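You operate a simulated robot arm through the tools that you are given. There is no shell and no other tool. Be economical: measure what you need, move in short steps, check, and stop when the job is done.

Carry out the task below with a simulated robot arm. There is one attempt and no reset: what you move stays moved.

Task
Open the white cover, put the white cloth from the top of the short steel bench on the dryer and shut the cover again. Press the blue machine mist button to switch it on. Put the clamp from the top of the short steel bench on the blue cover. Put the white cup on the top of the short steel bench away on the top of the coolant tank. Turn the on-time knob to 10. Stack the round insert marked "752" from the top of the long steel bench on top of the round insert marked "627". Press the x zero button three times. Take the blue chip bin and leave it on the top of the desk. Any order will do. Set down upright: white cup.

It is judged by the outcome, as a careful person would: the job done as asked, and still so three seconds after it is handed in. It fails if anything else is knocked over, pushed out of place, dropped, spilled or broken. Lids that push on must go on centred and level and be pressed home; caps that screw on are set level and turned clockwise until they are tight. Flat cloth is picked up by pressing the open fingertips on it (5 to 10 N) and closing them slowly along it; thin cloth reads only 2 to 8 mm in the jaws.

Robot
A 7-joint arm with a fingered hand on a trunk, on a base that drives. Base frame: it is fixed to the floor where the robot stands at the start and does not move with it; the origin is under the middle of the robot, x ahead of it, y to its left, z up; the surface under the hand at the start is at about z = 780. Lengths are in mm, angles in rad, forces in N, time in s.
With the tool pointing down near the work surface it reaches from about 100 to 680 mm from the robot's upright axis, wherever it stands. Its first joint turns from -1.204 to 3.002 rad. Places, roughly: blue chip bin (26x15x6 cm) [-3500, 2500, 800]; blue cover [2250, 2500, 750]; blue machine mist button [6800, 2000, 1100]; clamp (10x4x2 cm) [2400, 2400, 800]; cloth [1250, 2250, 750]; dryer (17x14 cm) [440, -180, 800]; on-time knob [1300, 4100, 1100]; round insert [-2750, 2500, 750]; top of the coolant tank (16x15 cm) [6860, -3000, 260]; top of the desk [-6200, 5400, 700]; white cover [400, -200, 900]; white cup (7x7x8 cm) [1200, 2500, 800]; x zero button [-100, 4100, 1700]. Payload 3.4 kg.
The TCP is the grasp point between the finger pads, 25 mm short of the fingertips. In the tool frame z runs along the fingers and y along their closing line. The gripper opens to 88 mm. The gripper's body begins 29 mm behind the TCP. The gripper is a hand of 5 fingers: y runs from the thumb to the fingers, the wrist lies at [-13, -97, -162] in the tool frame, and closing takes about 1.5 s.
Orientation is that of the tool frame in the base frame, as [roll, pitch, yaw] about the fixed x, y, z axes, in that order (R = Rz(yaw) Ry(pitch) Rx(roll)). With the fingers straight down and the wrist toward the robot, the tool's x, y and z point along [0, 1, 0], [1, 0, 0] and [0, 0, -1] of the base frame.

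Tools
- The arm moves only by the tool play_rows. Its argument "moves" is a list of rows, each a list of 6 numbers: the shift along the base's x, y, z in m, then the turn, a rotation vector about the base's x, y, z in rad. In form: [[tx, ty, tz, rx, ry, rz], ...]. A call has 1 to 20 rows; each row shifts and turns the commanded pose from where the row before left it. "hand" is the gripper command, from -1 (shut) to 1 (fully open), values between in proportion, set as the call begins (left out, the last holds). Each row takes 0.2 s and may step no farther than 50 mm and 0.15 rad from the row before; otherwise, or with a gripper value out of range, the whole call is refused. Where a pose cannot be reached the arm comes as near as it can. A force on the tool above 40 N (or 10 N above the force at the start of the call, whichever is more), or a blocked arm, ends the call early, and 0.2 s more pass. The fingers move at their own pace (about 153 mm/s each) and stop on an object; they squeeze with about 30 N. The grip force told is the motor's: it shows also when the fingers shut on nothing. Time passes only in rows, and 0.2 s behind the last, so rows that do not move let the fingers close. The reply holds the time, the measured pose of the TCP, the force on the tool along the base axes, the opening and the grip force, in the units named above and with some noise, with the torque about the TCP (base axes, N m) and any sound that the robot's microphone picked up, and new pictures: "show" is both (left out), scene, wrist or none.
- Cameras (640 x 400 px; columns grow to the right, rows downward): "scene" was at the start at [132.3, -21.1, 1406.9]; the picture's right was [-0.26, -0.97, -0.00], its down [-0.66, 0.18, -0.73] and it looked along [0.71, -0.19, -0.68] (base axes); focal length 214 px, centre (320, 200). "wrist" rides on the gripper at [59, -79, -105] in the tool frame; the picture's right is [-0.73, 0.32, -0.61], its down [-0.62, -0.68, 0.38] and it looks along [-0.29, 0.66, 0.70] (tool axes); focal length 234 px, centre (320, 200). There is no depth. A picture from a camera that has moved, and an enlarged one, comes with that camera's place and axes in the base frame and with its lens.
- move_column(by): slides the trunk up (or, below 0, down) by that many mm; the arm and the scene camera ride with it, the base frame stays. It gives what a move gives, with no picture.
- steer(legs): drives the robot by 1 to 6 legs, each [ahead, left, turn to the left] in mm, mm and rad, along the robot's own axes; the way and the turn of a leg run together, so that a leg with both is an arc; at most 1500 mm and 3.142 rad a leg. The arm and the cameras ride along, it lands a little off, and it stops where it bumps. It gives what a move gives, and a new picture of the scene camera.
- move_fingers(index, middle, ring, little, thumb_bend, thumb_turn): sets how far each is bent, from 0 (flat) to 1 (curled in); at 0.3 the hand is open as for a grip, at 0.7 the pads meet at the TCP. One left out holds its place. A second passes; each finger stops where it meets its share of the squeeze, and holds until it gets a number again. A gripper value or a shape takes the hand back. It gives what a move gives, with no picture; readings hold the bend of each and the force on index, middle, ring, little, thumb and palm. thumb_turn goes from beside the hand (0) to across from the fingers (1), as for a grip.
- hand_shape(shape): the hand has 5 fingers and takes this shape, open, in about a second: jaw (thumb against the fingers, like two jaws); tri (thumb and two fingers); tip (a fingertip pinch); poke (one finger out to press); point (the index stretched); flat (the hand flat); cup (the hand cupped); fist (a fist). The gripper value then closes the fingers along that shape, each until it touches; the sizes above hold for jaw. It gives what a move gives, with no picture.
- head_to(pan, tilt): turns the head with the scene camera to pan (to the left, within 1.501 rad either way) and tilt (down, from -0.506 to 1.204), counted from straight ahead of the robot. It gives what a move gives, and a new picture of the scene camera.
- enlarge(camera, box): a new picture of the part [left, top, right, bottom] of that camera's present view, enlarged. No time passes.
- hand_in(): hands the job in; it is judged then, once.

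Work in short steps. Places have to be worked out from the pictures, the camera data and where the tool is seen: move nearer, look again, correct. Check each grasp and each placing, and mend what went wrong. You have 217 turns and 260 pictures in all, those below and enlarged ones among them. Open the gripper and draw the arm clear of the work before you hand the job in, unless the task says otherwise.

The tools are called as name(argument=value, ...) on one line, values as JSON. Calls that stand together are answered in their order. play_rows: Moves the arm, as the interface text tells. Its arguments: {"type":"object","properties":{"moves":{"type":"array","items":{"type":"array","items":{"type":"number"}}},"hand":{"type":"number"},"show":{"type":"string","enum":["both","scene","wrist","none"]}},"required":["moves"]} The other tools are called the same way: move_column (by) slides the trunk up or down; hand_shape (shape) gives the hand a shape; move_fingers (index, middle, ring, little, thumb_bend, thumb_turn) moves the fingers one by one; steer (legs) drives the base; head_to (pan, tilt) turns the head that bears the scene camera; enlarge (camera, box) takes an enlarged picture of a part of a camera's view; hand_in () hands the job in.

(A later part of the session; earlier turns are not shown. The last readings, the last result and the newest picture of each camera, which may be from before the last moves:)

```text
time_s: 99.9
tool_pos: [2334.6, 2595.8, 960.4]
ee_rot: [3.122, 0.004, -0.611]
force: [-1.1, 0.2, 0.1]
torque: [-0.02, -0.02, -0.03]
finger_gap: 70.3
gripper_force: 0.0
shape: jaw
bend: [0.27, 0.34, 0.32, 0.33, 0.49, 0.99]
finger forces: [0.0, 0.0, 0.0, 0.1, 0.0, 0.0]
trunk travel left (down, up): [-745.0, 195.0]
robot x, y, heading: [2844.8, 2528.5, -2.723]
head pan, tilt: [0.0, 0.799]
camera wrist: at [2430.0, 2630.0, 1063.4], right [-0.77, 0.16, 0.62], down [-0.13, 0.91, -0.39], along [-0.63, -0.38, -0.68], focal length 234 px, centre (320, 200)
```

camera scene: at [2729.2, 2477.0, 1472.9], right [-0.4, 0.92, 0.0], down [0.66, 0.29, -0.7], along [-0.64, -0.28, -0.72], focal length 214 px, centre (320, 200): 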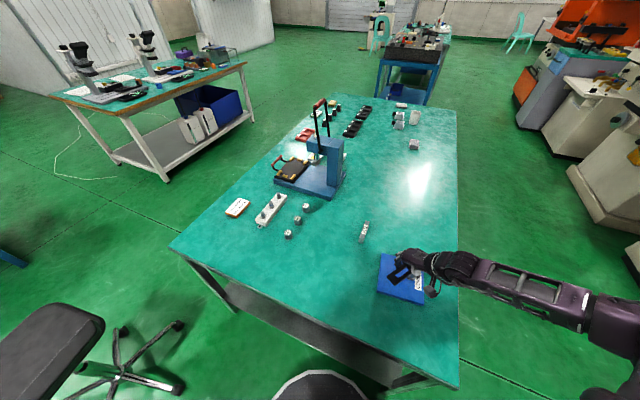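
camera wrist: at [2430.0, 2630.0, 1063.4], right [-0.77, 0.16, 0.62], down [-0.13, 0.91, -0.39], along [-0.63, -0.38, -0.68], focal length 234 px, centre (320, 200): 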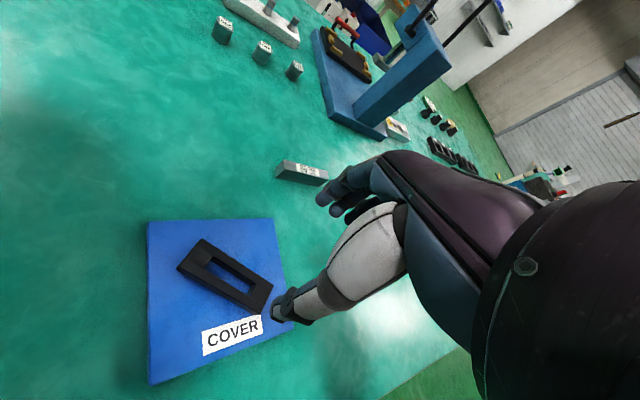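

Clamp placed well. Next the cup: drive to the bench's back side at x≈1350, facing it.

steer(legs=[[0, 0, 1.152], [-560, 0, 0], [0, -1490, 0]])

enlarge(camera="scene", box=[260, 160, 460, 285])

```text
time_s: 113.1
tool_pos: [1067.6, 2676.6, 960.3]
ee_rot: [3.121, 0.006, 0.527]
force: [-0.4, -0.5, -0.6]
torque: [0.0, 0.0, -0.02]
finger_gap: 70.2
gripper_force: 0.0
shape: jaw
bend: [0.27, 0.34, 0.32, 0.33, 0.49, 0.99]
finger forces: [0.1, 0.0, 0.1, 0.0, 0.0, 0.1]
trunk travel left (down, up): [-745.0, 195.0]
robot x, y, heading: [1343.9, 3109.1, -1.59]
head pan, tilt: [0.0, 0.799]
camera scene: at [1344.6, 2982.9, 1472.9], right [-1.0, 0.02, 0.0], down [0.01, 0.72, -0.7], along [-0.01, -0.7, -0.72], focal length 214 px, centre (320, 200)
```

scene: 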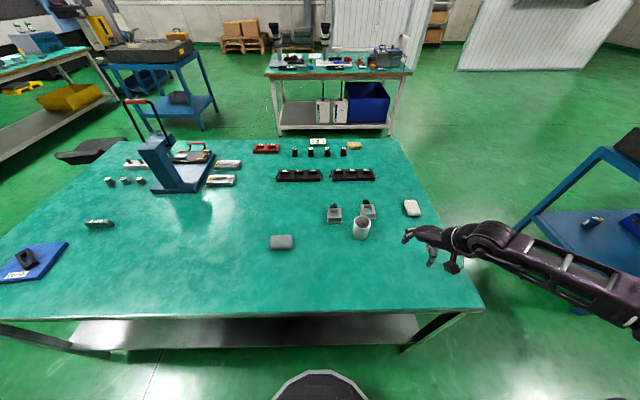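

```text
3.20 times, centred on (360, 222) of scene
camera zoom: at [1344.6, 2982.9, 1472.9], right [-1.0, 0.02, 0.0], down [0.01, 0.72, -0.7], along [-0.01, -0.7, -0.72], focal length 686 px, centre (192, 128)
```

zoom: 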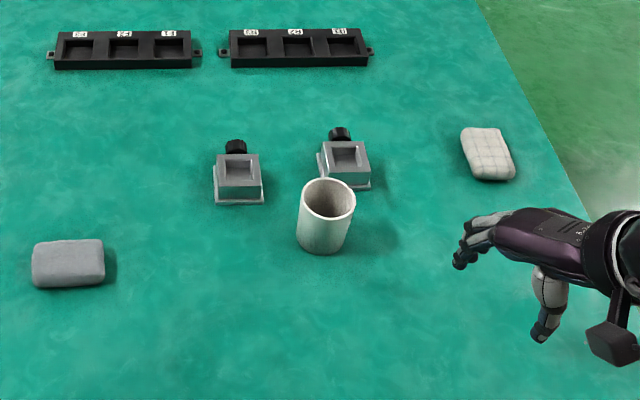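

Cup at ≈[1180,2496] (rim z≈855). Drive 45 mm closer, open fully, and hover over the cup with the present yaw, which passes fingers between the fixtures.

steer(legs=[[45, 0, 0]])

play_rows(moves=[[0.028, -0.033, -0.003, 0, 0, -0.03], [0.028, -0.033, -0.003, 0, 0, -0.03], [0.028, -0.033, -0.003, 0, 0, -0.03], [0.028, -0.033, -0.003, 0, 0, -0.03], [0, 0, 0, 0, 0, 0]], hand=1)

enlarge(camera="scene", box=[260, 160, 460, 285])

```text
time_s: 114.0
tool_pos: [1067.5, 2632.0, 960.9]
ee_rot: [3.122, 0.005, 0.526]
force: [0.0, -0.3, -0.6]
torque: [0.02, 0.04, 0.01]
finger_gap: 70.3
gripper_force: 0.1
shape: jaw
bend: [0.27, 0.34, 0.32, 0.33, 0.49, 0.99]
finger forces: [0.0, 0.0, 0.1, 0.0, 0.0, 0.0]
trunk travel left (down, up): [-745.0, 195.0]
robot x, y, heading: [1342.6, 3068.0, -1.596]
head pan, tilt: [0.0, 0.799]
camera scene: at [1344.0, 2939.0, 1473.0], right [-1.0, 0.02, 0.0], down [0.01, 0.72, -0.7], along [-0.01, -0.7, -0.72], focal length 214 px, centre (320, 200)
```

scene: 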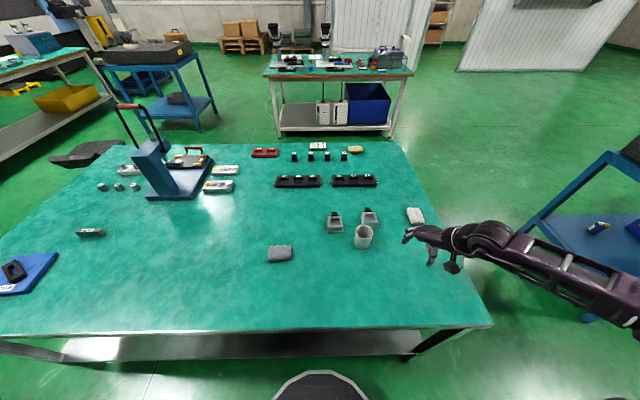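

```text
time_s: 115.2
tool_pos: [1179.1, 2498.7, 949.0]
ee_rot: [3.12, 0.006, 0.404]
force: [-0.7, -0.2, 0.5]
torque: [-0.01, -0.02, 0.0]
finger_gap: 87.8
gripper_force: 0.1
shape: jaw
bend: [0.3, 0.3, 0.3, 0.3, 0.3, 0.98]
finger forces: [0.0, 0.0, 0.0, 0.1, 0.0, 0.0]
trunk travel left (down, up): [-745.0, 195.0]
robot x, y, heading: [1344.0, 3071.5, -1.593]
head pan, tilt: [0.0, 0.799]
camera scene: at [1342.6, 2939.4, 1473.0], right [-1.0, 0.02, 0.0], down [0.02, 0.72, -0.7], along [-0.01, -0.7, -0.72], focal length 214 px, centre (320, 200)
camera wrist: at [1202.5, 2597.7, 1051.2], right [-0.54, -0.57, 0.62], down [-0.84, 0.37, -0.39], along [-0.01, -0.73, -0.68], focal length 234 px, centre (320, 200)
```

scene: 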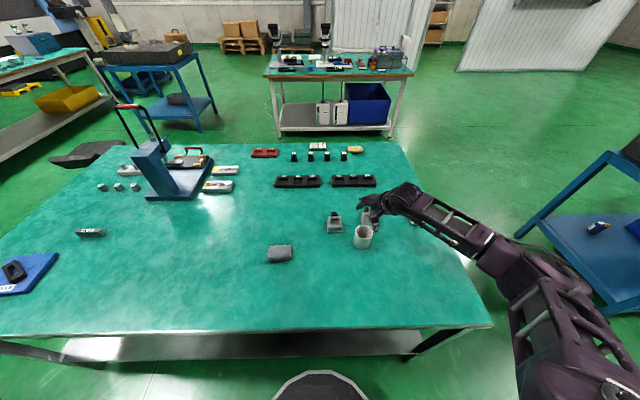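
wrist: 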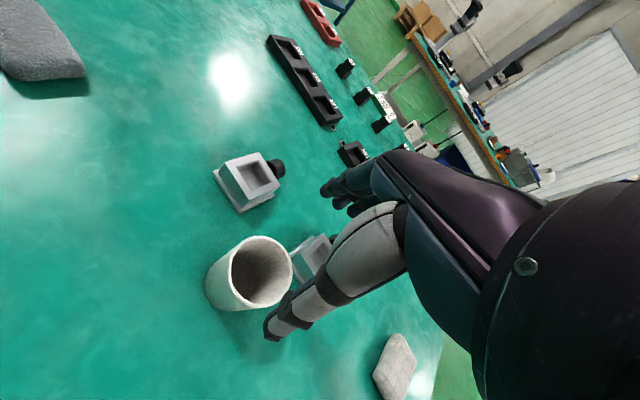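

```text
3.20 times, centred on (360, 222) of scene
camera zoom: at [1342.6, 2939.4, 1473.0], right [-1.0, 0.02, 0.0], down [0.02, 0.72, -0.7], along [-0.01, -0.7, -0.72], focal length 686 px, centre (192, 128)
```

zoom: 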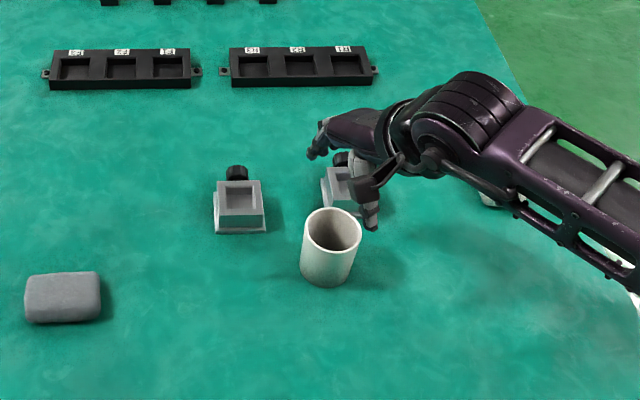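

The cup is centred under the hand. Lower to z≈836 and grip.

play_rows(moves=[[-0.001, 0, -0.04, 0, 0, 0], [0, 0, -0.035, 0, 0, 0], [0, 0, -0.025, 0, 0, 0], [0, 0, -0.013, 0, 0, 0], [0, 0, 0, 0, 0, 0]], show="wrist")

play_rows(moves=[[0, 0, 0, 0, 0, 0], [0, 0, 0, 0, 0, 0], [0, 0, 0, 0, 0, 0], [0, 0, 0, 0, 0, 0], [0, 0, 0, 0, 0, 0], [0, 0, 0, 0, 0, 0]], hand=-1, show="wrist")

```text
time_s: 116.4
tool_pos: [1179.2, 2498.8, 834.6]
ee_rot: [3.123, 0.004, 0.405]
force: [0.9, -0.5, 0.7]
torque: [0.0, 0.01, 0.02]
finger_gap: 88.1
gripper_force: 0.1
shape: jaw
bend: [0.3, 0.3, 0.3, 0.3, 0.3, 0.98]
finger forces: [0.6, 0.0, 0.1, 0.1, 0.1, 0.0]
trunk travel left (down, up): [-745.0, 195.0]
robot x, y, heading: [1345.4, 3068.6, -1.596]
head pan, tilt: [0.0, 0.799]
camera wrist: at [1201.8, 2597.2, 937.5], right [-0.54, -0.57, 0.62], down [-0.84, 0.37, -0.39], along [-0.01, -0.73, -0.68], focal length 234 px, centre (320, 200)
```

wrist: 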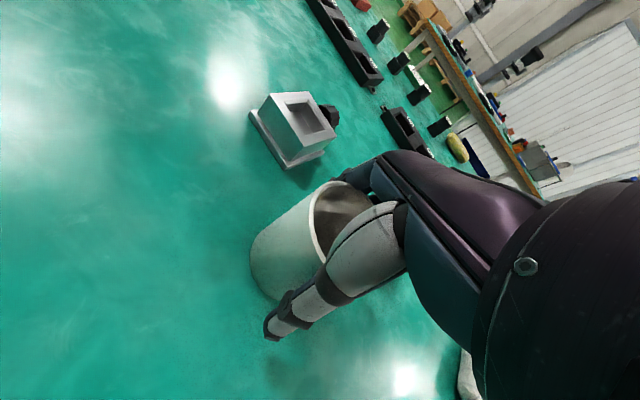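

```text
time_s: 117.8
tool_pos: [1177.9, 2498.5, 834.5]
ee_rot: [3.121, 0.005, 0.405]
force: [0.5, -0.4, 0.6]
torque: [-0.04, -0.03, -0.02]
finger_gap: 48.5
gripper_force: 29.9
shape: jaw
bend: [0.74, 0.42, 0.42, 0.43, 0.67, 0.99]
finger forces: [13.7, 8.9, 3.6, 0.0, 26.4, 0.1]
trunk travel left (down, up): [-745.0, 195.0]
robot x, y, heading: [1338.9, 3070.2, -1.594]
head pan, tilt: [0.0, 0.799]
camera wrist: at [1201.5, 2597.1, 937.7], right [-0.54, -0.57, 0.62], down [-0.84, 0.37, -0.39], along [-0.01, -0.73, -0.68], focal length 234 px, centre (320, 200)
```

wrist: 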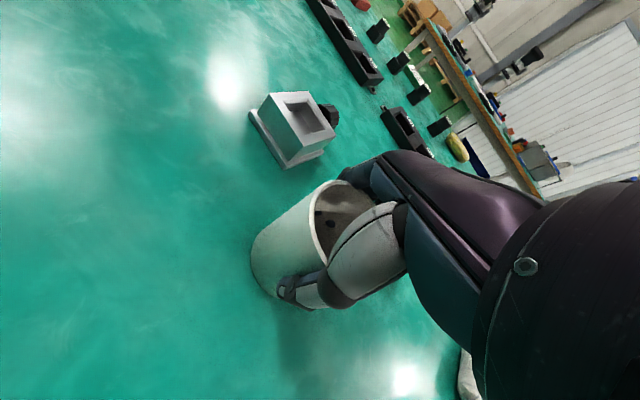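

Grip feels firm. Lift straight up.

play_rows(moves=[[0, 0, 0.02, 0, 0, 0], [0, 0, 0.04, 0, 0, 0], [0, 0, 0.045, 0, 0, 0], [0, 0, 0.045, 0, 0, 0], [0, 0, 0.045, 0, 0, 0], [0, 0, 0, 0, 0, 0]])

enlarge(camera="scene", box=[280, 140, 480, 265])

```text
time_s: 119.2
tool_pos: [1178.4, 2500.5, 1029.1]
ee_rot: [3.122, 0.006, 0.405]
force: [-1.1, 0.0, -0.3]
torque: [-0.01, 0.0, 0.02]
finger_gap: 48.4
gripper_force: 30.4
shape: jaw
bend: [0.74, 0.42, 0.42, 0.43, 0.68, 0.99]
finger forces: [13.7, 9.0, 3.8, 0.0, 26.3, 0.0]
trunk travel left (down, up): [-745.0, 195.0]
robot x, y, heading: [1341.3, 3069.2, -1.594]
head pan, tilt: [0.0, 0.799]
camera scene: at [1343.5, 2937.9, 1472.9], right [-1.0, 0.02, 0.0], down [0.02, 0.72, -0.7], along [-0.01, -0.7, -0.72], focal length 214 px, centre (320, 200)
camera wrist: at [1200.7, 2599.0, 1132.1], right [-0.54, -0.57, 0.62], down [-0.84, 0.37, -0.39], along [-0.01, -0.73, -0.68], focal length 234 px, centre (320, 200)
```

scene: 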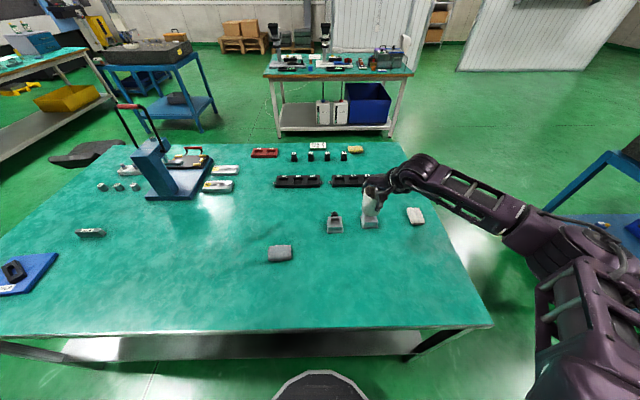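
wrist: 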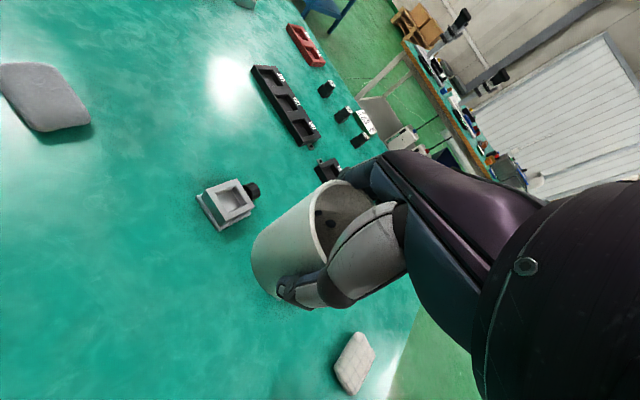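

```text
3.20 times, centred on (380, 202) of scene
camera zoom: at [1343.5, 2937.9, 1472.9], right [-1.0, 0.02, 0.0], down [0.02, 0.72, -0.7], along [-0.01, -0.7, -0.72], focal length 686 px, centre (128, 192)
```

zoom: 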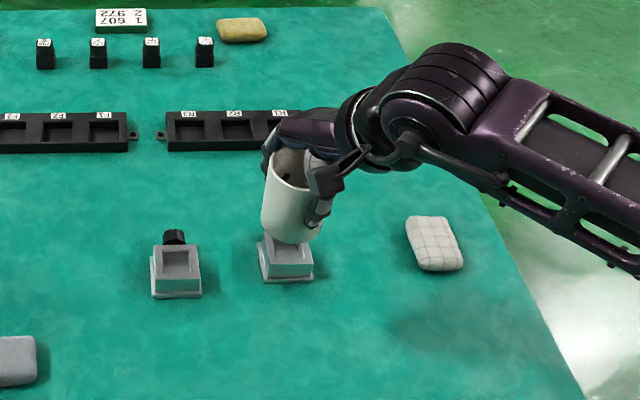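

Cup held upright. Now head east; first to the end of the bench, then survey the way toward the tank.

steer(legs=[[-40, 0, 0], [0, 1500, 0], [0, 400, 0]])

head_to(pan=1.1, tilt=0.35)

head_to(pan=0.3, tilt=0.35)

```text
time_s: 129.1
tool_pos: [3028.6, 2459.8, 1029.4]
ee_rot: [3.122, 0.004, 0.365]
force: [-0.2, 0.9, -1.2]
torque: [-0.02, -0.01, -0.02]
finger_gap: 47.9
gripper_force: 29.9
shape: jaw
bend: [0.74, 0.42, 0.42, 0.43, 0.68, 0.99]
finger forces: [13.8, 9.1, 3.9, 0.0, 26.3, 0.0]
trunk travel left (down, up): [-745.0, 195.0]
robot x, y, heading: [3216.0, 3022.5, -1.638]
head pan, tilt: [0.0, 0.799]
camera scene: at [3211.9, 2889.8, 1472.9], right [-1.0, 0.06, 0.0], down [0.04, 0.72, -0.7], along [-0.04, -0.7, -0.72], focal length 214 px, centre (320, 200)
```

scene: 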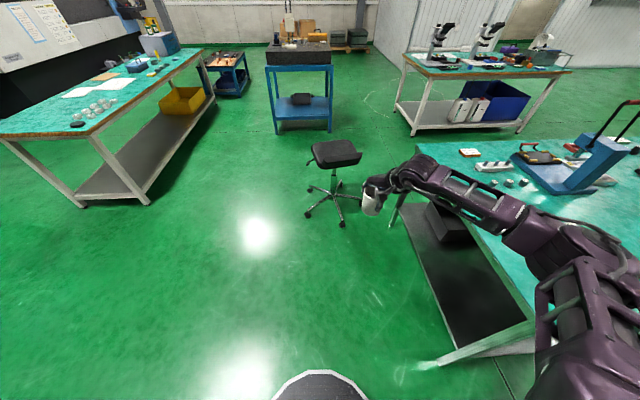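

```text
time_s: 130.4
tool_pos: [3029.4, 2458.3, 1029.0]
ee_rot: [3.122, 0.006, 0.365]
force: [0.4, 0.0, -0.9]
torque: [0.0, -0.01, 0.01]
finger_gap: 47.8
gripper_force: 30.1
shape: jaw
bend: [0.74, 0.42, 0.42, 0.43, 0.68, 0.99]
finger forces: [13.8, 9.1, 4.0, 0.0, 26.4, 0.0]
trunk travel left (down, up): [-745.0, 195.0]
robot x, y, heading: [3216.3, 3019.4, -1.631]
head pan, tilt: [1.1, 0.351]
camera scene: at [3296.9, 2923.0, 1512.5], right [-0.51, -0.86, 0.0], down [-0.3, 0.17, -0.94], along [0.81, -0.48, -0.34], focal length 214 px, centre (320, 200)
```

scene: 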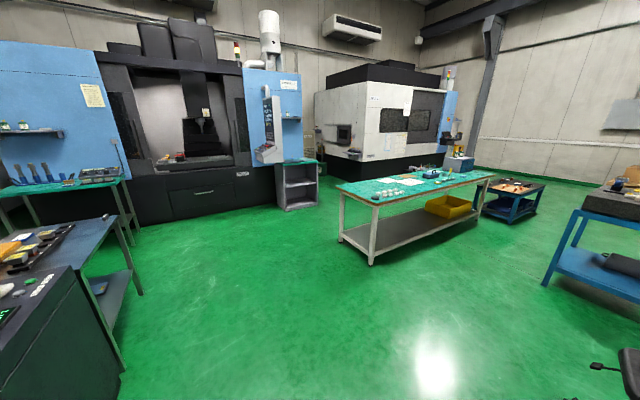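

```text
time_s: 131.5
tool_pos: [3028.9, 2459.3, 1029.5]
ee_rot: [3.122, 0.004, 0.365]
force: [-0.1, 0.0, -1.0]
torque: [-0.02, -0.02, 0.0]
finger_gap: 48.1
gripper_force: 30.3
shape: jaw
bend: [0.74, 0.42, 0.42, 0.43, 0.68, 0.99]
finger forces: [13.8, 9.1, 3.8, 0.0, 26.5, 0.0]
trunk travel left (down, up): [-745.0, 195.0]
robot x, y, heading: [3219.6, 3017.1, -1.632]
head pan, tilt: [0.3, 0.351]
camera scene: at [3239.0, 2879.9, 1512.5], right [-0.97, -0.24, 0.0], down [-0.08, 0.33, -0.94], along [0.22, -0.91, -0.34], focal length 214 px, centre (320, 200)
```

scene: 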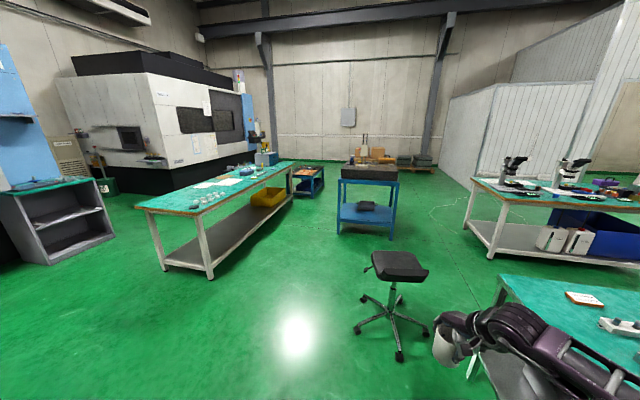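

The open way to the tank runs west of the long table and then east at y≈-3 m. Drive the first stretch.

steer(legs=[[0, 900, 0.061], [1500, 0, 0], [1300, 0, 0]])

head_to(pan=0.3, tilt=0.4)

```text
time_s: 149.3
tool_pos: [3922.0, -354.4, 1029.4]
ee_rot: [3.123, 0.005, 0.4]
force: [0.1, 0.4, -0.6]
torque: [-0.02, 0.0, 0.01]
finger_gap: 47.9
gripper_force: 29.9
shape: jaw
bend: [0.74, 0.42, 0.42, 0.43, 0.68, 0.99]
finger forces: [13.8, 9.1, 4.0, 0.0, 26.4, 0.0]
trunk travel left (down, up): [-745.0, 195.0]
robot x, y, heading: [4091.8, 213.1, -1.596]
head pan, tilt: [0.3, 0.351]
camera scene: at [4117.8, 73.4, 1512.5], right [-0.96, -0.27, 0.0], down [-0.09, 0.33, -0.94], along [0.25, -0.9, -0.34], focal length 214 px, centre (320, 200)
```

scene: 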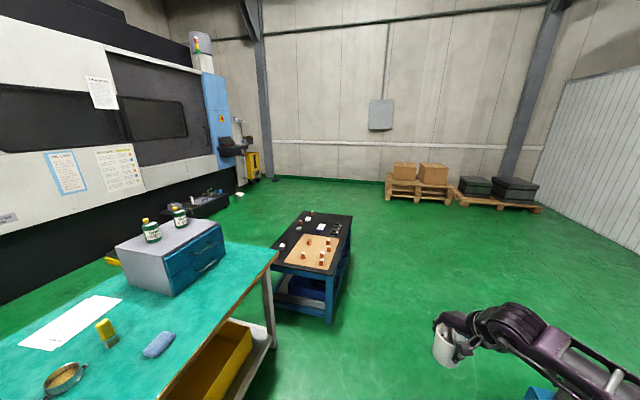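

```text
time_s: 149.9
tool_pos: [3922.7, -354.5, 1029.1]
ee_rot: [3.123, 0.004, 0.399]
force: [0.5, 0.7, 0.2]
torque: [0.0, 0.02, 0.0]
finger_gap: 48.2
gripper_force: 30.1
shape: jaw
bend: [0.74, 0.42, 0.42, 0.43, 0.68, 0.99]
finger forces: [13.9, 9.1, 4.0, 0.0, 26.4, 0.1]
trunk travel left (down, up): [-745.0, 195.0]
robot x, y, heading: [4089.5, 212.1, -1.596]
head pan, tilt: [0.3, 0.4]
camera scene: at [4117.6, 73.7, 1508.0], right [-0.96, -0.27, 0.0], down [-0.11, 0.37, -0.92], along [0.25, -0.89, -0.39], focal length 214 px, centre (320, 200)
```

scene: 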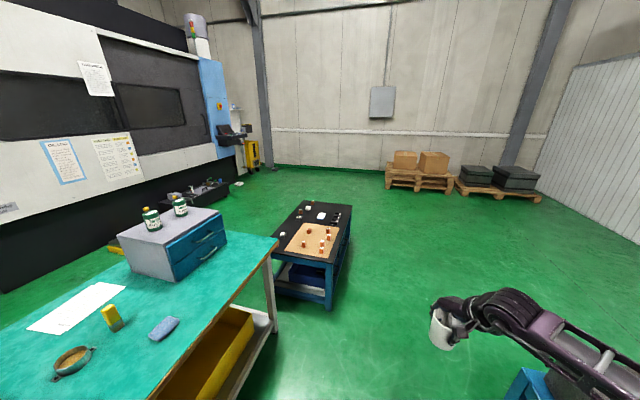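

The coolant tank is the black unit at the machine's foot. Continue around the small blue cart, then face east.

steer(legs=[[100, -230, 0.026], [1490, 0, 0], [1450, 0, 0], [0, 0, 1.57], [1500, 0, 0]])

head_to(pan=0.0, tilt=0.6)

```text
time_s: 151.6
tool_pos: [3732.9, -437.7, 1028.5]
ee_rot: [3.125, 0.004, 0.389]
force: [-0.4, -0.3, -1.2]
torque: [-0.02, 0.0, -0.02]
finger_gap: 48.0
gripper_force: 30.1
shape: jaw
bend: [0.74, 0.42, 0.42, 0.43, 0.68, 0.99]
finger forces: [13.9, 9.1, 3.9, 0.0, 26.4, 0.0]
trunk travel left (down, up): [-745.0, 195.0]
robot x, y, heading: [3907.3, 130.4, -1.608]
head pan, tilt: [0.3, 0.4]
stopped in leg 1: the robot was blocked; the commanded pose is now the measured one
camera scene: at [3933.2, -11.7, 1507.8], right [-0.97, -0.26, 0.0], down [-0.1, 0.38, -0.92], along [0.24, -0.89, -0.39], focal length 214 px, centre (320, 200)
```

scene: 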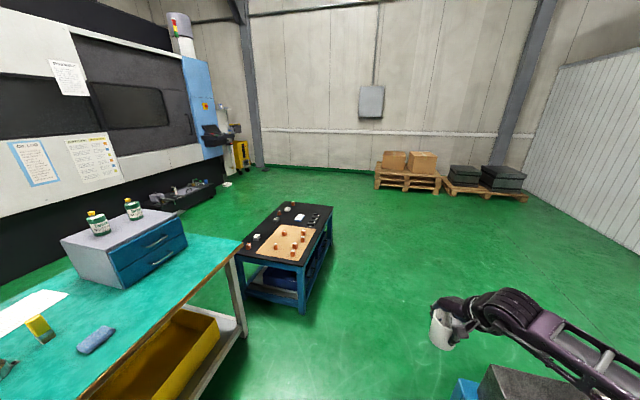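

```text
time_s: 152.4
tool_pos: [3734.0, -438.1, 1028.2]
ee_rot: [3.126, 0.006, 0.39]
force: [-0.2, 0.0, -0.5]
torque: [0.04, 0.03, 0.02]
finger_gap: 48.2
gripper_force: 30.3
shape: jaw
bend: [0.74, 0.42, 0.42, 0.43, 0.68, 0.99]
finger forces: [13.8, 9.2, 3.9, 0.0, 26.5, 0.1]
trunk travel left (down, up): [-745.0, 195.0]
robot x, y, heading: [3909.5, 130.2, -1.606]
head pan, tilt: [0.0, 0.6]
camera scene: at [3906.7, -9.1, 1489.8], right [-1.0, 0.03, 0.0], down [0.02, 0.56, -0.83], along [-0.03, -0.82, -0.56], focal length 214 px, centre (320, 200)
```

scene: 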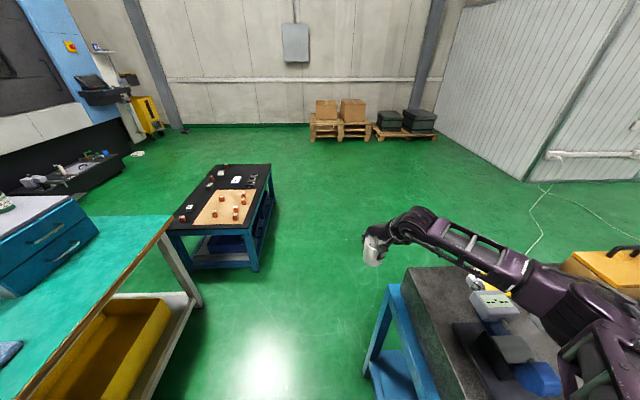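

It touched the granite cart on the right; I move back left 90 mm, straighten, and pass it straight before shifting right.

steer(legs=[[0, 90, 0.035], [1050, 0, 0]])

```text
time_s: 158.7
tool_pos: [3878.4, -1519.1, 1029.5]
ee_rot: [3.124, 0.006, 0.453]
force: [-0.2, 0.4, -0.1]
torque: [0.02, -0.01, -0.01]
finger_gap: 47.9
gripper_force: 29.9
shape: jaw
bend: [0.74, 0.42, 0.42, 0.43, 0.68, 0.99]
finger forces: [13.8, 9.0, 4.0, 0.0, 26.4, 0.0]
trunk travel left (down, up): [-745.0, 195.0]
robot x, y, heading: [4015.7, -942.4, -1.542]
head pan, tilt: [0.0, 0.6]
camera scene: at [4022.6, -1081.4, 1489.8], right [-1.0, -0.03, 0.0], down [-0.02, 0.56, -0.82], along [0.02, -0.82, -0.57], focal length 214 px, centre (320, 200)
```

scene: 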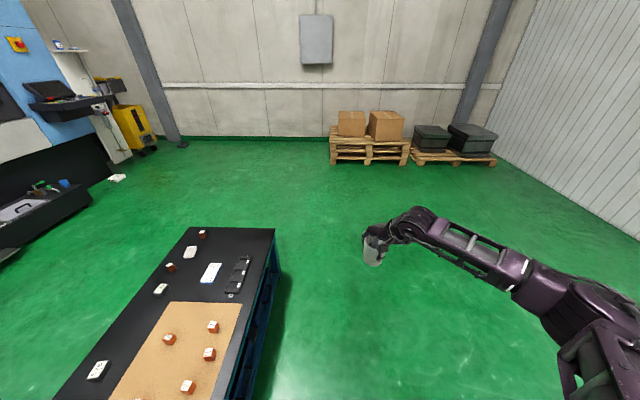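

steer(legs=[[0, -320, -0.029], [1490, 0, 0], [400, 0, 0], [0, 0, 1.57], [1500, 0, 0]])

```text
time_s: 180.7
tool_pos: [5738.1, -3069.5, 1028.5]
ee_rot: [3.125, 0.006, 1.967]
force: [-0.1, 0.1, 0.5]
torque: [0.0, 0.01, -0.01]
finger_gap: 47.7
gripper_force: 30.2
shape: jaw
bend: [0.74, 0.42, 0.42, 0.43, 0.68, 0.99]
finger forces: [13.9, 9.1, 3.9, 0.0, 26.1, 0.0]
trunk travel left (down, up): [-745.0, 195.0]
robot x, y, heading: [5172.9, -2899.5, -0.028]
head pan, tilt: [0.0, 0.6]
camera scene: at [5312.1, -2901.6, 1489.8], right [-0.03, -1.0, 0.0], down [-0.56, 0.02, -0.82], along [0.82, -0.02, -0.57], focal length 214 px, centre (320, 200)
```

scene: 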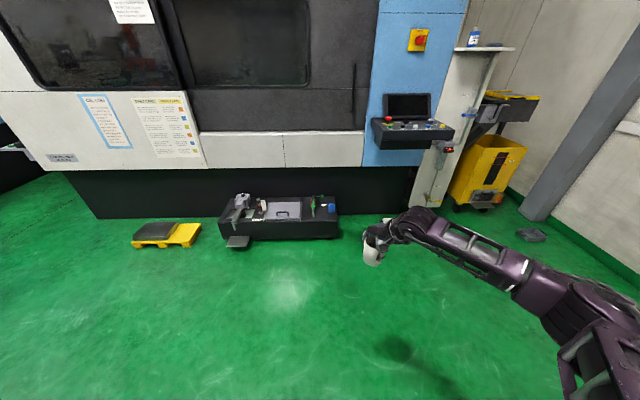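

enlarge(camera="scene", box=[210, 170, 370, 270])

```text
4.00 times, centred on (290, 220) of scene
camera zoom: at [5312.1, -2901.6, 1489.8], right [-0.03, -1.0, 0.0], down [-0.56, 0.02, -0.82], along [0.82, -0.02, -0.57], focal length 858 px, centre (440, 120)
```

zoom: 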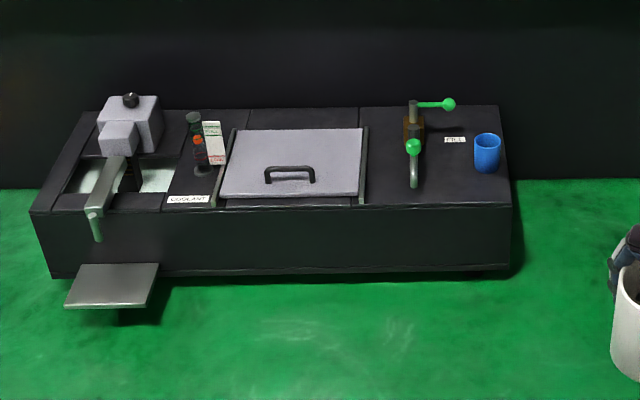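

The tank top's right panel has a valve (≈[6900,-2877]) and a blue cup (≈[6883,-3049]); free place ≈[6825,-2963]. Drive up so that the hand comes near it, still high.

steer(legs=[[1040, 133, 0]])

head_to(pan=-0.1, tilt=0.95)

enlarge(camera="scene", box=[220, 60, 440, 198])

```text
time_s: 186.1
tool_pos: [6779.3, -2958.1, 1028.4]
ee_rot: [3.124, 0.006, 1.974]
force: [-0.3, -1.0, -0.2]
torque: [0.01, 0.0, 0.0]
finger_gap: 47.8
gripper_force: 29.8
shape: jaw
bend: [0.74, 0.42, 0.42, 0.43, 0.68, 0.99]
finger forces: [13.8, 9.1, 3.9, 0.0, 26.1, 0.0]
trunk travel left (down, up): [-745.0, 195.0]
robot x, y, heading: [6211.7, -2790.4, -0.023]
head pan, tilt: [0.0, 0.6]
camera scene: at [6350.3, -2793.3, 1489.8], right [-0.02, -1.0, 0.0], down [-0.56, 0.01, -0.82], along [0.82, -0.02, -0.57], focal length 214 px, centre (320, 200)
```

scene: 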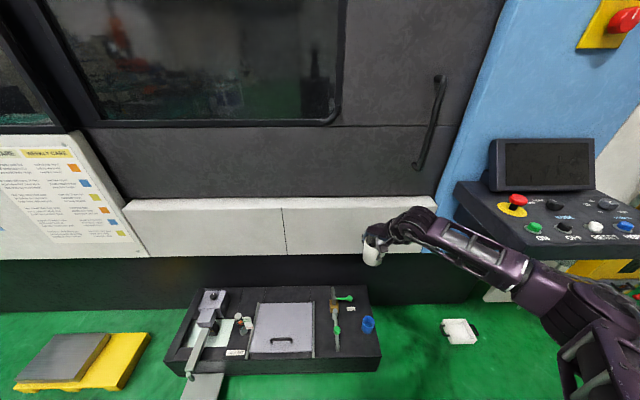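

```text
time_s: 186.9
tool_pos: [6777.8, -2958.8, 1029.3]
ee_rot: [3.125, 0.004, 1.974]
force: [0.1, 0.2, -0.9]
torque: [-0.01, 0.0, -0.04]
finger_gap: 47.7
gripper_force: 30.3
shape: jaw
bend: [0.74, 0.42, 0.42, 0.43, 0.68, 0.99]
finger forces: [13.8, 9.2, 3.9, 0.1, 26.1, 0.0]
trunk travel left (down, up): [-745.0, 195.0]
robot x, y, heading: [6209.6, -2794.0, -0.023]
head pan, tilt: [-0.099, 0.949]
camera scene: at [6334.0, -2800.2, 1461.4], right [-0.12, -0.99, 0.0], down [-0.81, 0.1, -0.58], along [0.58, -0.07, -0.81], focal length 214 px, centre (320, 200)
```

scene: 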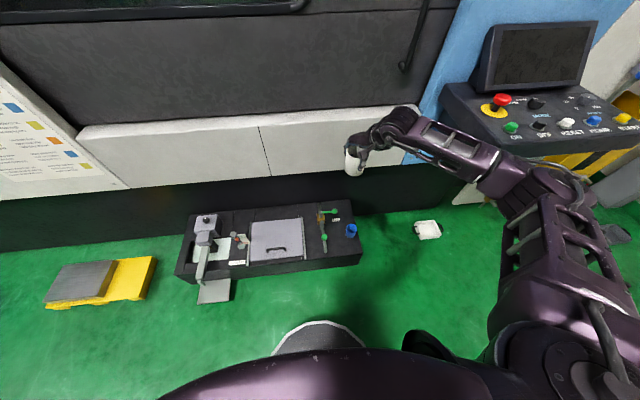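

```text
2.90 times, centred on (330, 129) of scene
camera zoom: at [6334.0, -2800.2, 1461.4], right [-0.12, -0.99, 0.0], down [-0.81, 0.1, -0.58], along [0.58, -0.07, -0.81], focal length 622 px, centre (291, 406)
```

zoom: 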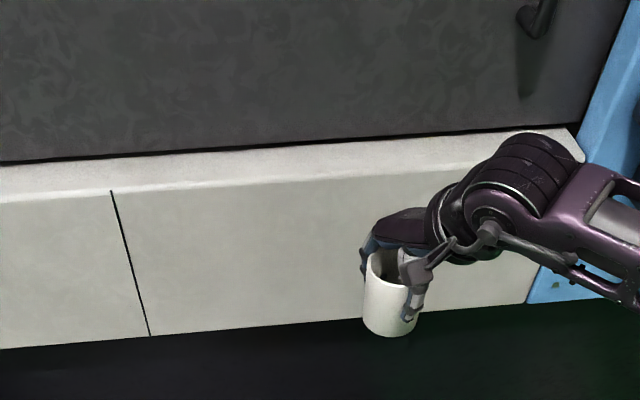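

enlarge(camera="scene", box=[260, 190, 400, 278])

```text
4.55 times, centred on (330, 234) of scene
camera zoom: at [6334.0, -2800.2, 1461.4], right [-0.12, -0.99, 0.0], down [-0.81, 0.1, -0.58], along [0.58, -0.07, -0.81], focal length 975 px, centre (274, 46)
```

zoom: 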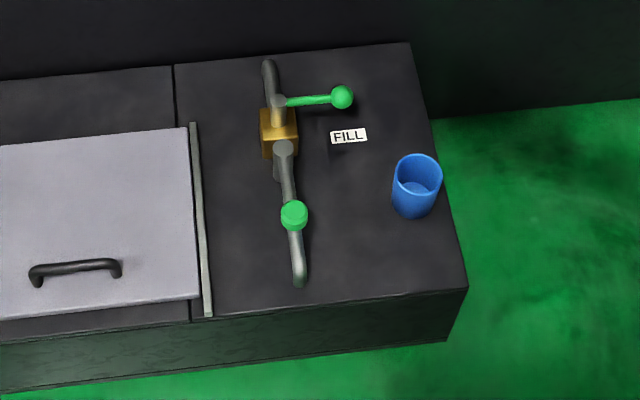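

Target for the cup: [6850,-2972], between the valve pipe (y≈-2892) and blue cup ([6899,-3060]). Advance, lower the trunk, turn the hand slightly.

steer(legs=[[70, 0, 0]])

play_rows(moves=[[0, -0.006, 0, 0, 0, -0.06], [0, -0.006, 0, 0, 0, -0.06], [0, 0, 0, 0, 0, 0]], show="none")

move_column(by=-500)

head_to(pan=-0.3, tilt=0.9)

```text
time_s: 187.9
tool_pos: [6845.8, -2960.5, 1028.8]
ee_rot: [3.123, 0.005, 1.971]
force: [0.0, -0.4, 0.4]
torque: [0.0, 0.01, -0.01]
finger_gap: 47.8
gripper_force: 29.8
shape: jaw
bend: [0.74, 0.42, 0.42, 0.43, 0.68, 0.99]
finger forces: [13.7, 9.1, 3.9, 0.0, 26.1, 0.0]
trunk travel left (down, up): [-745.0, 195.0]
robot x, y, heading: [6279.5, -2792.7, -0.023]
head pan, tilt: [-0.099, 0.949]
camera scene: at [6403.3, -2801.9, 1461.3], right [-0.12, -0.99, 0.0], down [-0.81, 0.1, -0.58], along [0.58, -0.07, -0.81], focal length 214 px, centre (320, 200)
```

scene: 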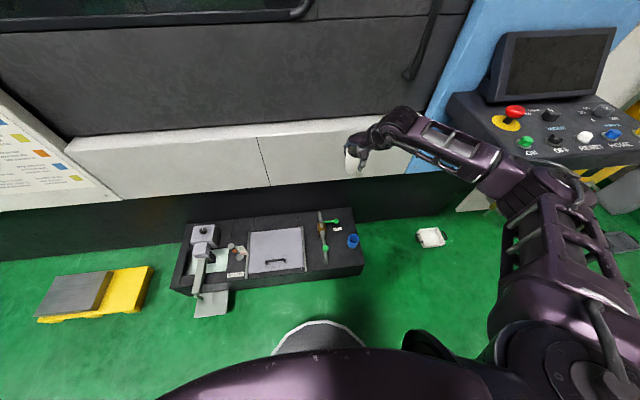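

```text
time_s: 188.7
tool_pos: [6846.3, -2972.1, 1029.0]
ee_rot: [3.125, 0.006, 1.852]
force: [1.4, -0.5, -0.7]
torque: [0.01, -0.02, 0.0]
finger_gap: 47.5
gripper_force: 30.6
shape: jaw
bend: [0.74, 0.42, 0.42, 0.43, 0.68, 0.99]
finger forces: [13.8, 9.2, 3.9, 0.0, 26.2, 0.0]
trunk travel left (down, up): [-745.0, 195.0]
robot x, y, heading: [6277.6, -2792.7, -0.025]
head pan, tilt: [-0.099, 0.949]
```

```text
refused: -500 is not a number from -400 to 400
```

```text
time_s: 189.5
tool_pos: [6845.8, -2972.0, 1028.6]
ee_rot: [3.123, 0.004, 1.851]
force: [-1.1, -0.7, -0.5]
torque: [0.03, 0.0, 0.0]
finger_gap: 47.7
gripper_force: 29.9
shape: jaw
bend: [0.74, 0.42, 0.42, 0.43, 0.68, 0.99]
finger forces: [13.8, 9.1, 3.9, 0.0, 26.0, 0.0]
trunk travel left (down, up): [-745.0, 195.0]
robot x, y, heading: [6282.6, -2791.8, -0.029]
head pan, tilt: [-0.3, 0.901]
camera scene: at [6402.3, -2817.0, 1465.0], right [-0.32, -0.95, 0.0], down [-0.74, 0.25, -0.62], along [0.59, -0.2, -0.78], focal length 214 px, centre (320, 200)
```

scene: 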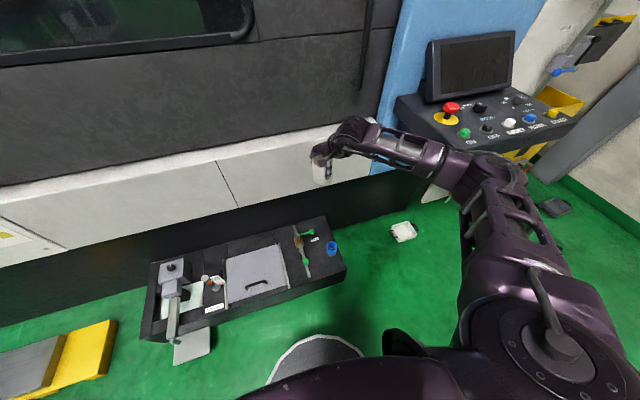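

Lower the trunk in two parts.

move_column(by=-400)

move_column(by=-210)

head_to(pan=-0.2, tilt=0.8)

play_rows(moves=[[0, 0, 0, 0, 0, 0]], show="wrist")

```text
time_s: 193.3
tool_pos: [6845.3, -2971.7, 630.1]
ee_rot: [3.126, 0.007, 1.85]
force: [0.3, -0.1, 0.3]
torque: [0.0, -0.03, 0.0]
finger_gap: 47.8
gripper_force: 29.9
shape: jaw
bend: [0.74, 0.42, 0.42, 0.43, 0.68, 0.99]
finger forces: [13.8, 9.1, 3.9, 0.1, 26.1, 0.1]
trunk travel left (down, up): [-345.0, 595.0]
robot x, y, heading: [6278.6, -2787.5, -0.022]
head pan, tilt: [-0.3, 0.901]
```

```text
time_s: 195.6
tool_pos: [6846.4, -2971.9, 419.0]
ee_rot: [3.124, 0.005, 1.852]
force: [-0.8, -0.3, -0.8]
torque: [-0.03, 0.01, 0.04]
finger_gap: 47.9
gripper_force: 29.5
shape: jaw
bend: [0.74, 0.42, 0.42, 0.43, 0.68, 0.99]
finger forces: [13.8, 9.1, 4.0, 0.0, 26.0, 0.1]
trunk travel left (down, up): [-135.0, 805.0]
robot x, y, heading: [6278.2, -2788.9, -0.027]
head pan, tilt: [-0.3, 0.901]
```

```text
time_s: 196.2
tool_pos: [6845.3, -2971.2, 418.6]
ee_rot: [3.124, 0.005, 1.854]
force: [0.1, 0.2, -0.9]
torque: [0.02, 0.02, 0.0]
finger_gap: 47.7
gripper_force: 29.8
shape: jaw
bend: [0.74, 0.42, 0.42, 0.43, 0.68, 0.99]
finger forces: [13.8, 9.2, 4.0, 0.1, 26.1, 0.0]
trunk travel left (down, up): [-135.0, 805.0]
robot x, y, heading: [6278.5, -2792.7, -0.026]
head pan, tilt: [-0.201, 0.799]
camera scene: at [6409.3, -2811.0, 862.9], right [-0.22, -0.97, 0.0], down [-0.7, 0.16, -0.7], along [0.68, -0.15, -0.72], focal length 214 px, centre (320, 200)
```

scene: 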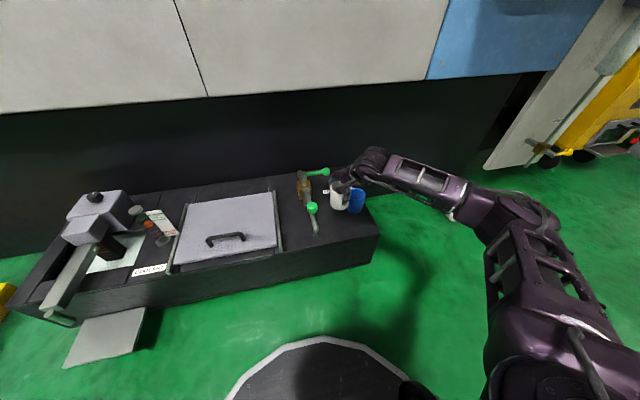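

```text
time_s: 196.6
tool_pos: [6846.4, -2971.8, 418.5]
ee_rot: [3.125, 0.005, 1.853]
force: [0.6, -0.1, -1.2]
torque: [-0.01, 0.01, 0.01]
finger_gap: 47.8
gripper_force: 30.5
shape: jaw
bend: [0.74, 0.42, 0.42, 0.43, 0.68, 0.99]
finger forces: [13.8, 9.1, 4.1, 0.1, 26.2, 0.0]
trunk travel left (down, up): [-135.0, 805.0]
robot x, y, heading: [6281.3, -2791.4, -0.023]
head pan, tilt: [-0.201, 0.799]
camera wrist: at [6752.1, -2936.4, 521.5], right [0.5, -0.61, 0.62], down [-0.47, -0.79, -0.39], along [0.72, -0.1, -0.68], focal length 234 px, centre (320, 200)
```

wrist: 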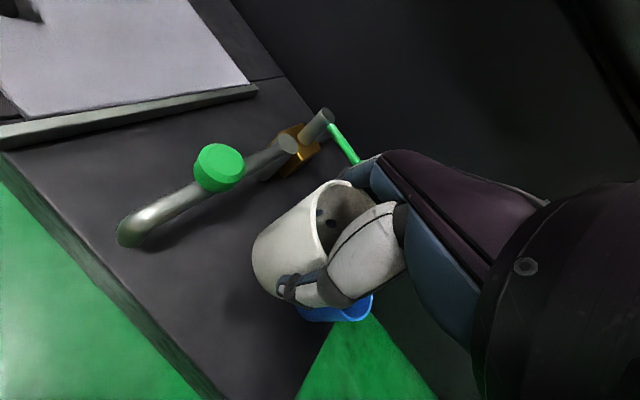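

enlarge(camera="scene", box=[260, 140, 420, 240])

```text
4.00 times, centred on (340, 190) of scene
camera zoom: at [6409.3, -2810.9, 862.9], right [-0.22, -0.98, 0.0], down [-0.7, 0.16, -0.7], along [0.68, -0.15, -0.72], focal length 858 px, centre (240, 240)
```

zoom: 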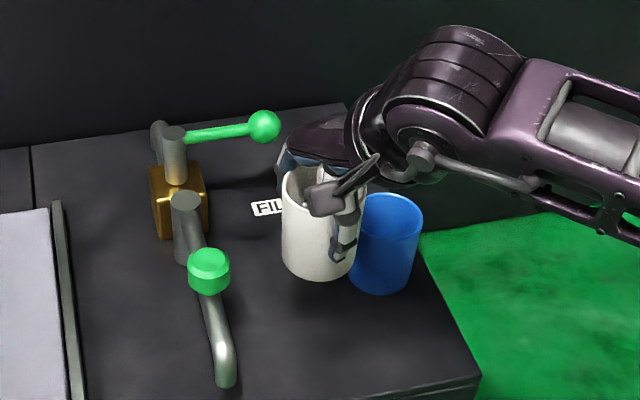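

Position checks out (clearances ≈30 mm each side). Lower by small steps to contact.

play_rows(moves=[[0, 0, -0.03, 0, 0, 0], [0, 0, -0.03, 0, 0, 0], [0, 0, -0.015, 0, 0, 0], [0, 0, -0.008, 0, 0, 0], [0, 0, -0.004, 0, 0, 0], [0, 0, -0.004, 0, 0, 0], [0, 0, 0, 0, 0, 0]], show="scene")

enlarge(camera="scene", box=[260, 140, 420, 240])

```text
time_s: 198.2
tool_pos: [6846.2, -2972.5, 327.7]
ee_rot: [3.125, 0.004, 1.852]
force: [-0.5, -0.3, -0.6]
torque: [0.0, 0.0, 0.0]
finger_gap: 47.4
gripper_force: 30.3
shape: jaw
bend: [0.74, 0.42, 0.42, 0.43, 0.68, 0.99]
finger forces: [13.8, 9.3, 4.0, 0.1, 26.1, 0.1]
trunk travel left (down, up): [-135.0, 805.0]
robot x, y, heading: [6279.8, -2794.1, -0.022]
head pan, tilt: [-0.201, 0.799]
camera scene: at [6409.3, -2810.9, 862.9], right [-0.22, -0.98, 0.0], down [-0.7, 0.16, -0.7], along [0.68, -0.15, -0.72], focal length 214 px, centre (320, 200)
```

scene: 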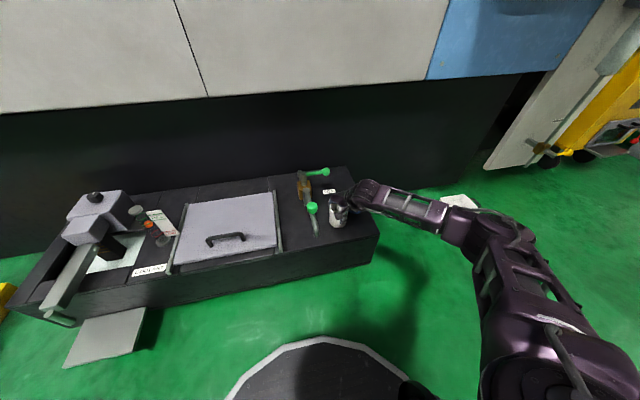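

```text
4.00 times, centred on (340, 190) of scene
camera zoom: at [6409.3, -2810.9, 862.9], right [-0.22, -0.98, 0.0], down [-0.7, 0.16, -0.7], along [0.68, -0.15, -0.72], focal length 858 px, centre (240, 240)
```

zoom: 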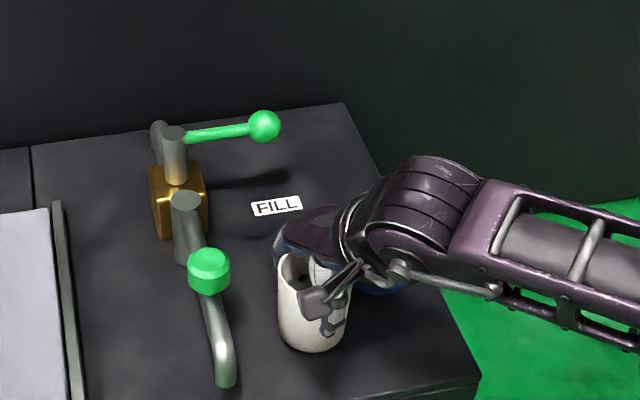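

play_rows(moves=[[0, 0, -0.004, 0, 0, 0], [0, 0, -0.003, 0, 0, 0], [0, 0, -0.003, 0, 0, 0], [0, 0, -0.002, 0, 0, 0], [0, 0, 0, 0, 0, 0]], show="none")

```text
time_s: 199.4
tool_pos: [6845.5, -2971.7, 314.9]
ee_rot: [3.125, 0.005, 1.852]
force: [0.4, 0.2, -1.2]
torque: [-0.02, 0.02, 0.04]
finger_gap: 47.4
gripper_force: 30.3
shape: jaw
bend: [0.74, 0.42, 0.42, 0.43, 0.68, 0.99]
finger forces: [13.7, 9.2, 4.0, 0.0, 26.1, 0.1]
trunk travel left (down, up): [-135.0, 805.0]
robot x, y, heading: [6279.8, -2792.3, -0.025]
head pan, tilt: [-0.201, 0.799]
```

play_rows(moves=[[0, 0, -0.003, 0, 0, 0], [0, 0, -0.003, 0, 0, 0], [0, 0, -0.002, 0, 0, 0], [0, 0, -0.002, 0, 0, 0], [0, 0, 0, 0, 0, 0]], show="none")

```text
time_s: 200.6
tool_pos: [6846.5, -2971.8, 311.9]
ee_rot: [3.113, 0.01, 1.853]
force: [-0.2, -2.8, 34.8]
torque: [-0.1, 0.07, 0.01]
finger_gap: 48.0
gripper_force: 29.9
shape: jaw
bend: [0.74, 0.42, 0.42, 0.43, 0.68, 0.99]
finger forces: [16.3, 10.7, 4.7, 0.0, 30.2, 0.1]
trunk travel left (down, up): [-135.0, 805.0]
robot x, y, heading: [6279.7, -2791.2, -0.017]
head pan, tilt: [-0.201, 0.799]
```

Contact. Relieve the pressure, open moderately, and rise straight up.

play_rows(moves=[[0, 0, 0.004, 0, 0, 0], [0, 0, 0.002, 0, 0, 0], [0, 0, 0, 0, 0, 0]], show="none")

play_rows(moves=[[0, 0, 0, 0, 0, 0], [0, 0, 0, 0, 0, 0], [0, 0, 0, 0, 0, 0], [0, 0, 0, 0, 0, 0]], hand=0.95, show="both")

enlarge(camera="scene", box=[260, 140, 420, 240])

```text
time_s: 201.4
tool_pos: [6844.1, -2972.3, 313.2]
ee_rot: [3.122, 0.006, 1.852]
force: [4.8, -1.0, 15.6]
torque: [-0.01, -0.11, -0.01]
finger_gap: 48.4
gripper_force: 29.8
shape: jaw
bend: [0.74, 0.41, 0.41, 0.43, 0.69, 0.99]
finger forces: [16.5, 11.2, 4.5, 0.1, 27.1, 0.0]
trunk travel left (down, up): [-135.0, 805.0]
robot x, y, heading: [6276.9, -2790.4, -0.027]
head pan, tilt: [-0.201, 0.799]
```

```text
time_s: 202.4
tool_pos: [6846.4, -2971.1, 311.5]
ee_rot: [3.125, 0.005, 1.852]
force: [-0.5, 0.3, -0.2]
torque: [-0.07, 0.02, 0.02]
finger_gap: 86.0
gripper_force: 0.1
shape: jaw
bend: [0.31, 0.31, 0.3, 0.31, 0.31, 0.98]
finger forces: [0.3, 0.0, 0.1, 0.0, 0.4, 0.0]
trunk travel left (down, up): [-135.0, 805.0]
robot x, y, heading: [6278.0, -2792.9, -0.022]
head pan, tilt: [-0.201, 0.799]
camera scene: at [6409.2, -2810.9, 862.8], right [-0.22, -0.98, 0.0], down [-0.7, 0.16, -0.7], along [0.68, -0.15, -0.72], focal length 214 px, centre (320, 200)
camera wrist: at [6751.7, -2936.2, 414.2], right [0.5, -0.61, 0.62], down [-0.47, -0.79, -0.39], along [0.72, -0.1, -0.68], focal length 234 px, centre (320, 200)
```

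scene: 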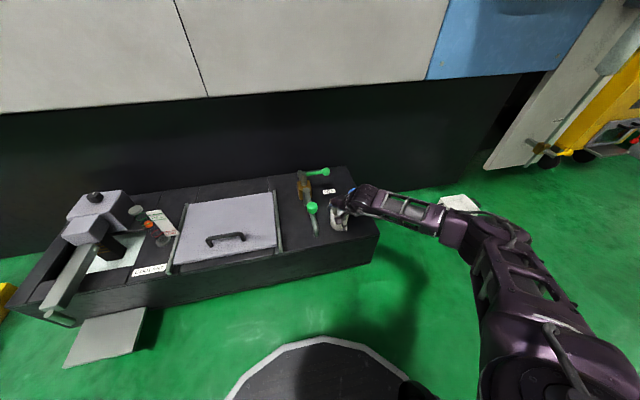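
wrist: 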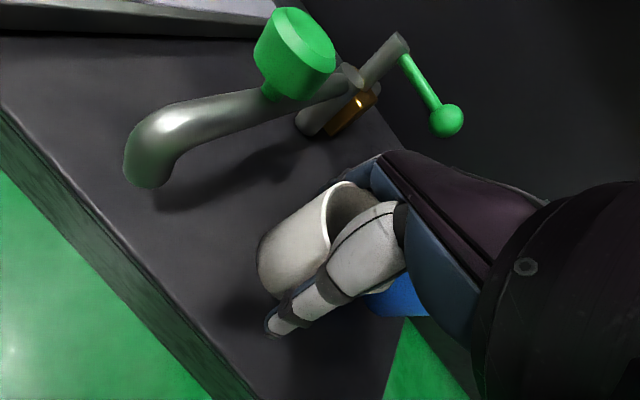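

```text
4.00 times, centred on (340, 190) of scene
camera zoom: at [6409.2, -2810.9, 862.8], right [-0.22, -0.98, 0.0], down [-0.7, 0.16, -0.7], along [0.68, -0.15, -0.72], focal length 858 px, centre (240, 240)
```

zoom: 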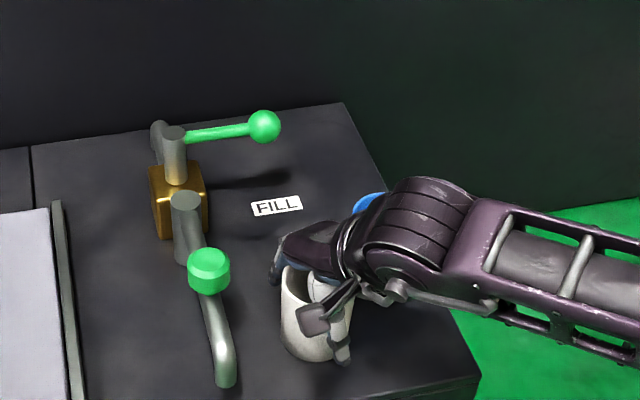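

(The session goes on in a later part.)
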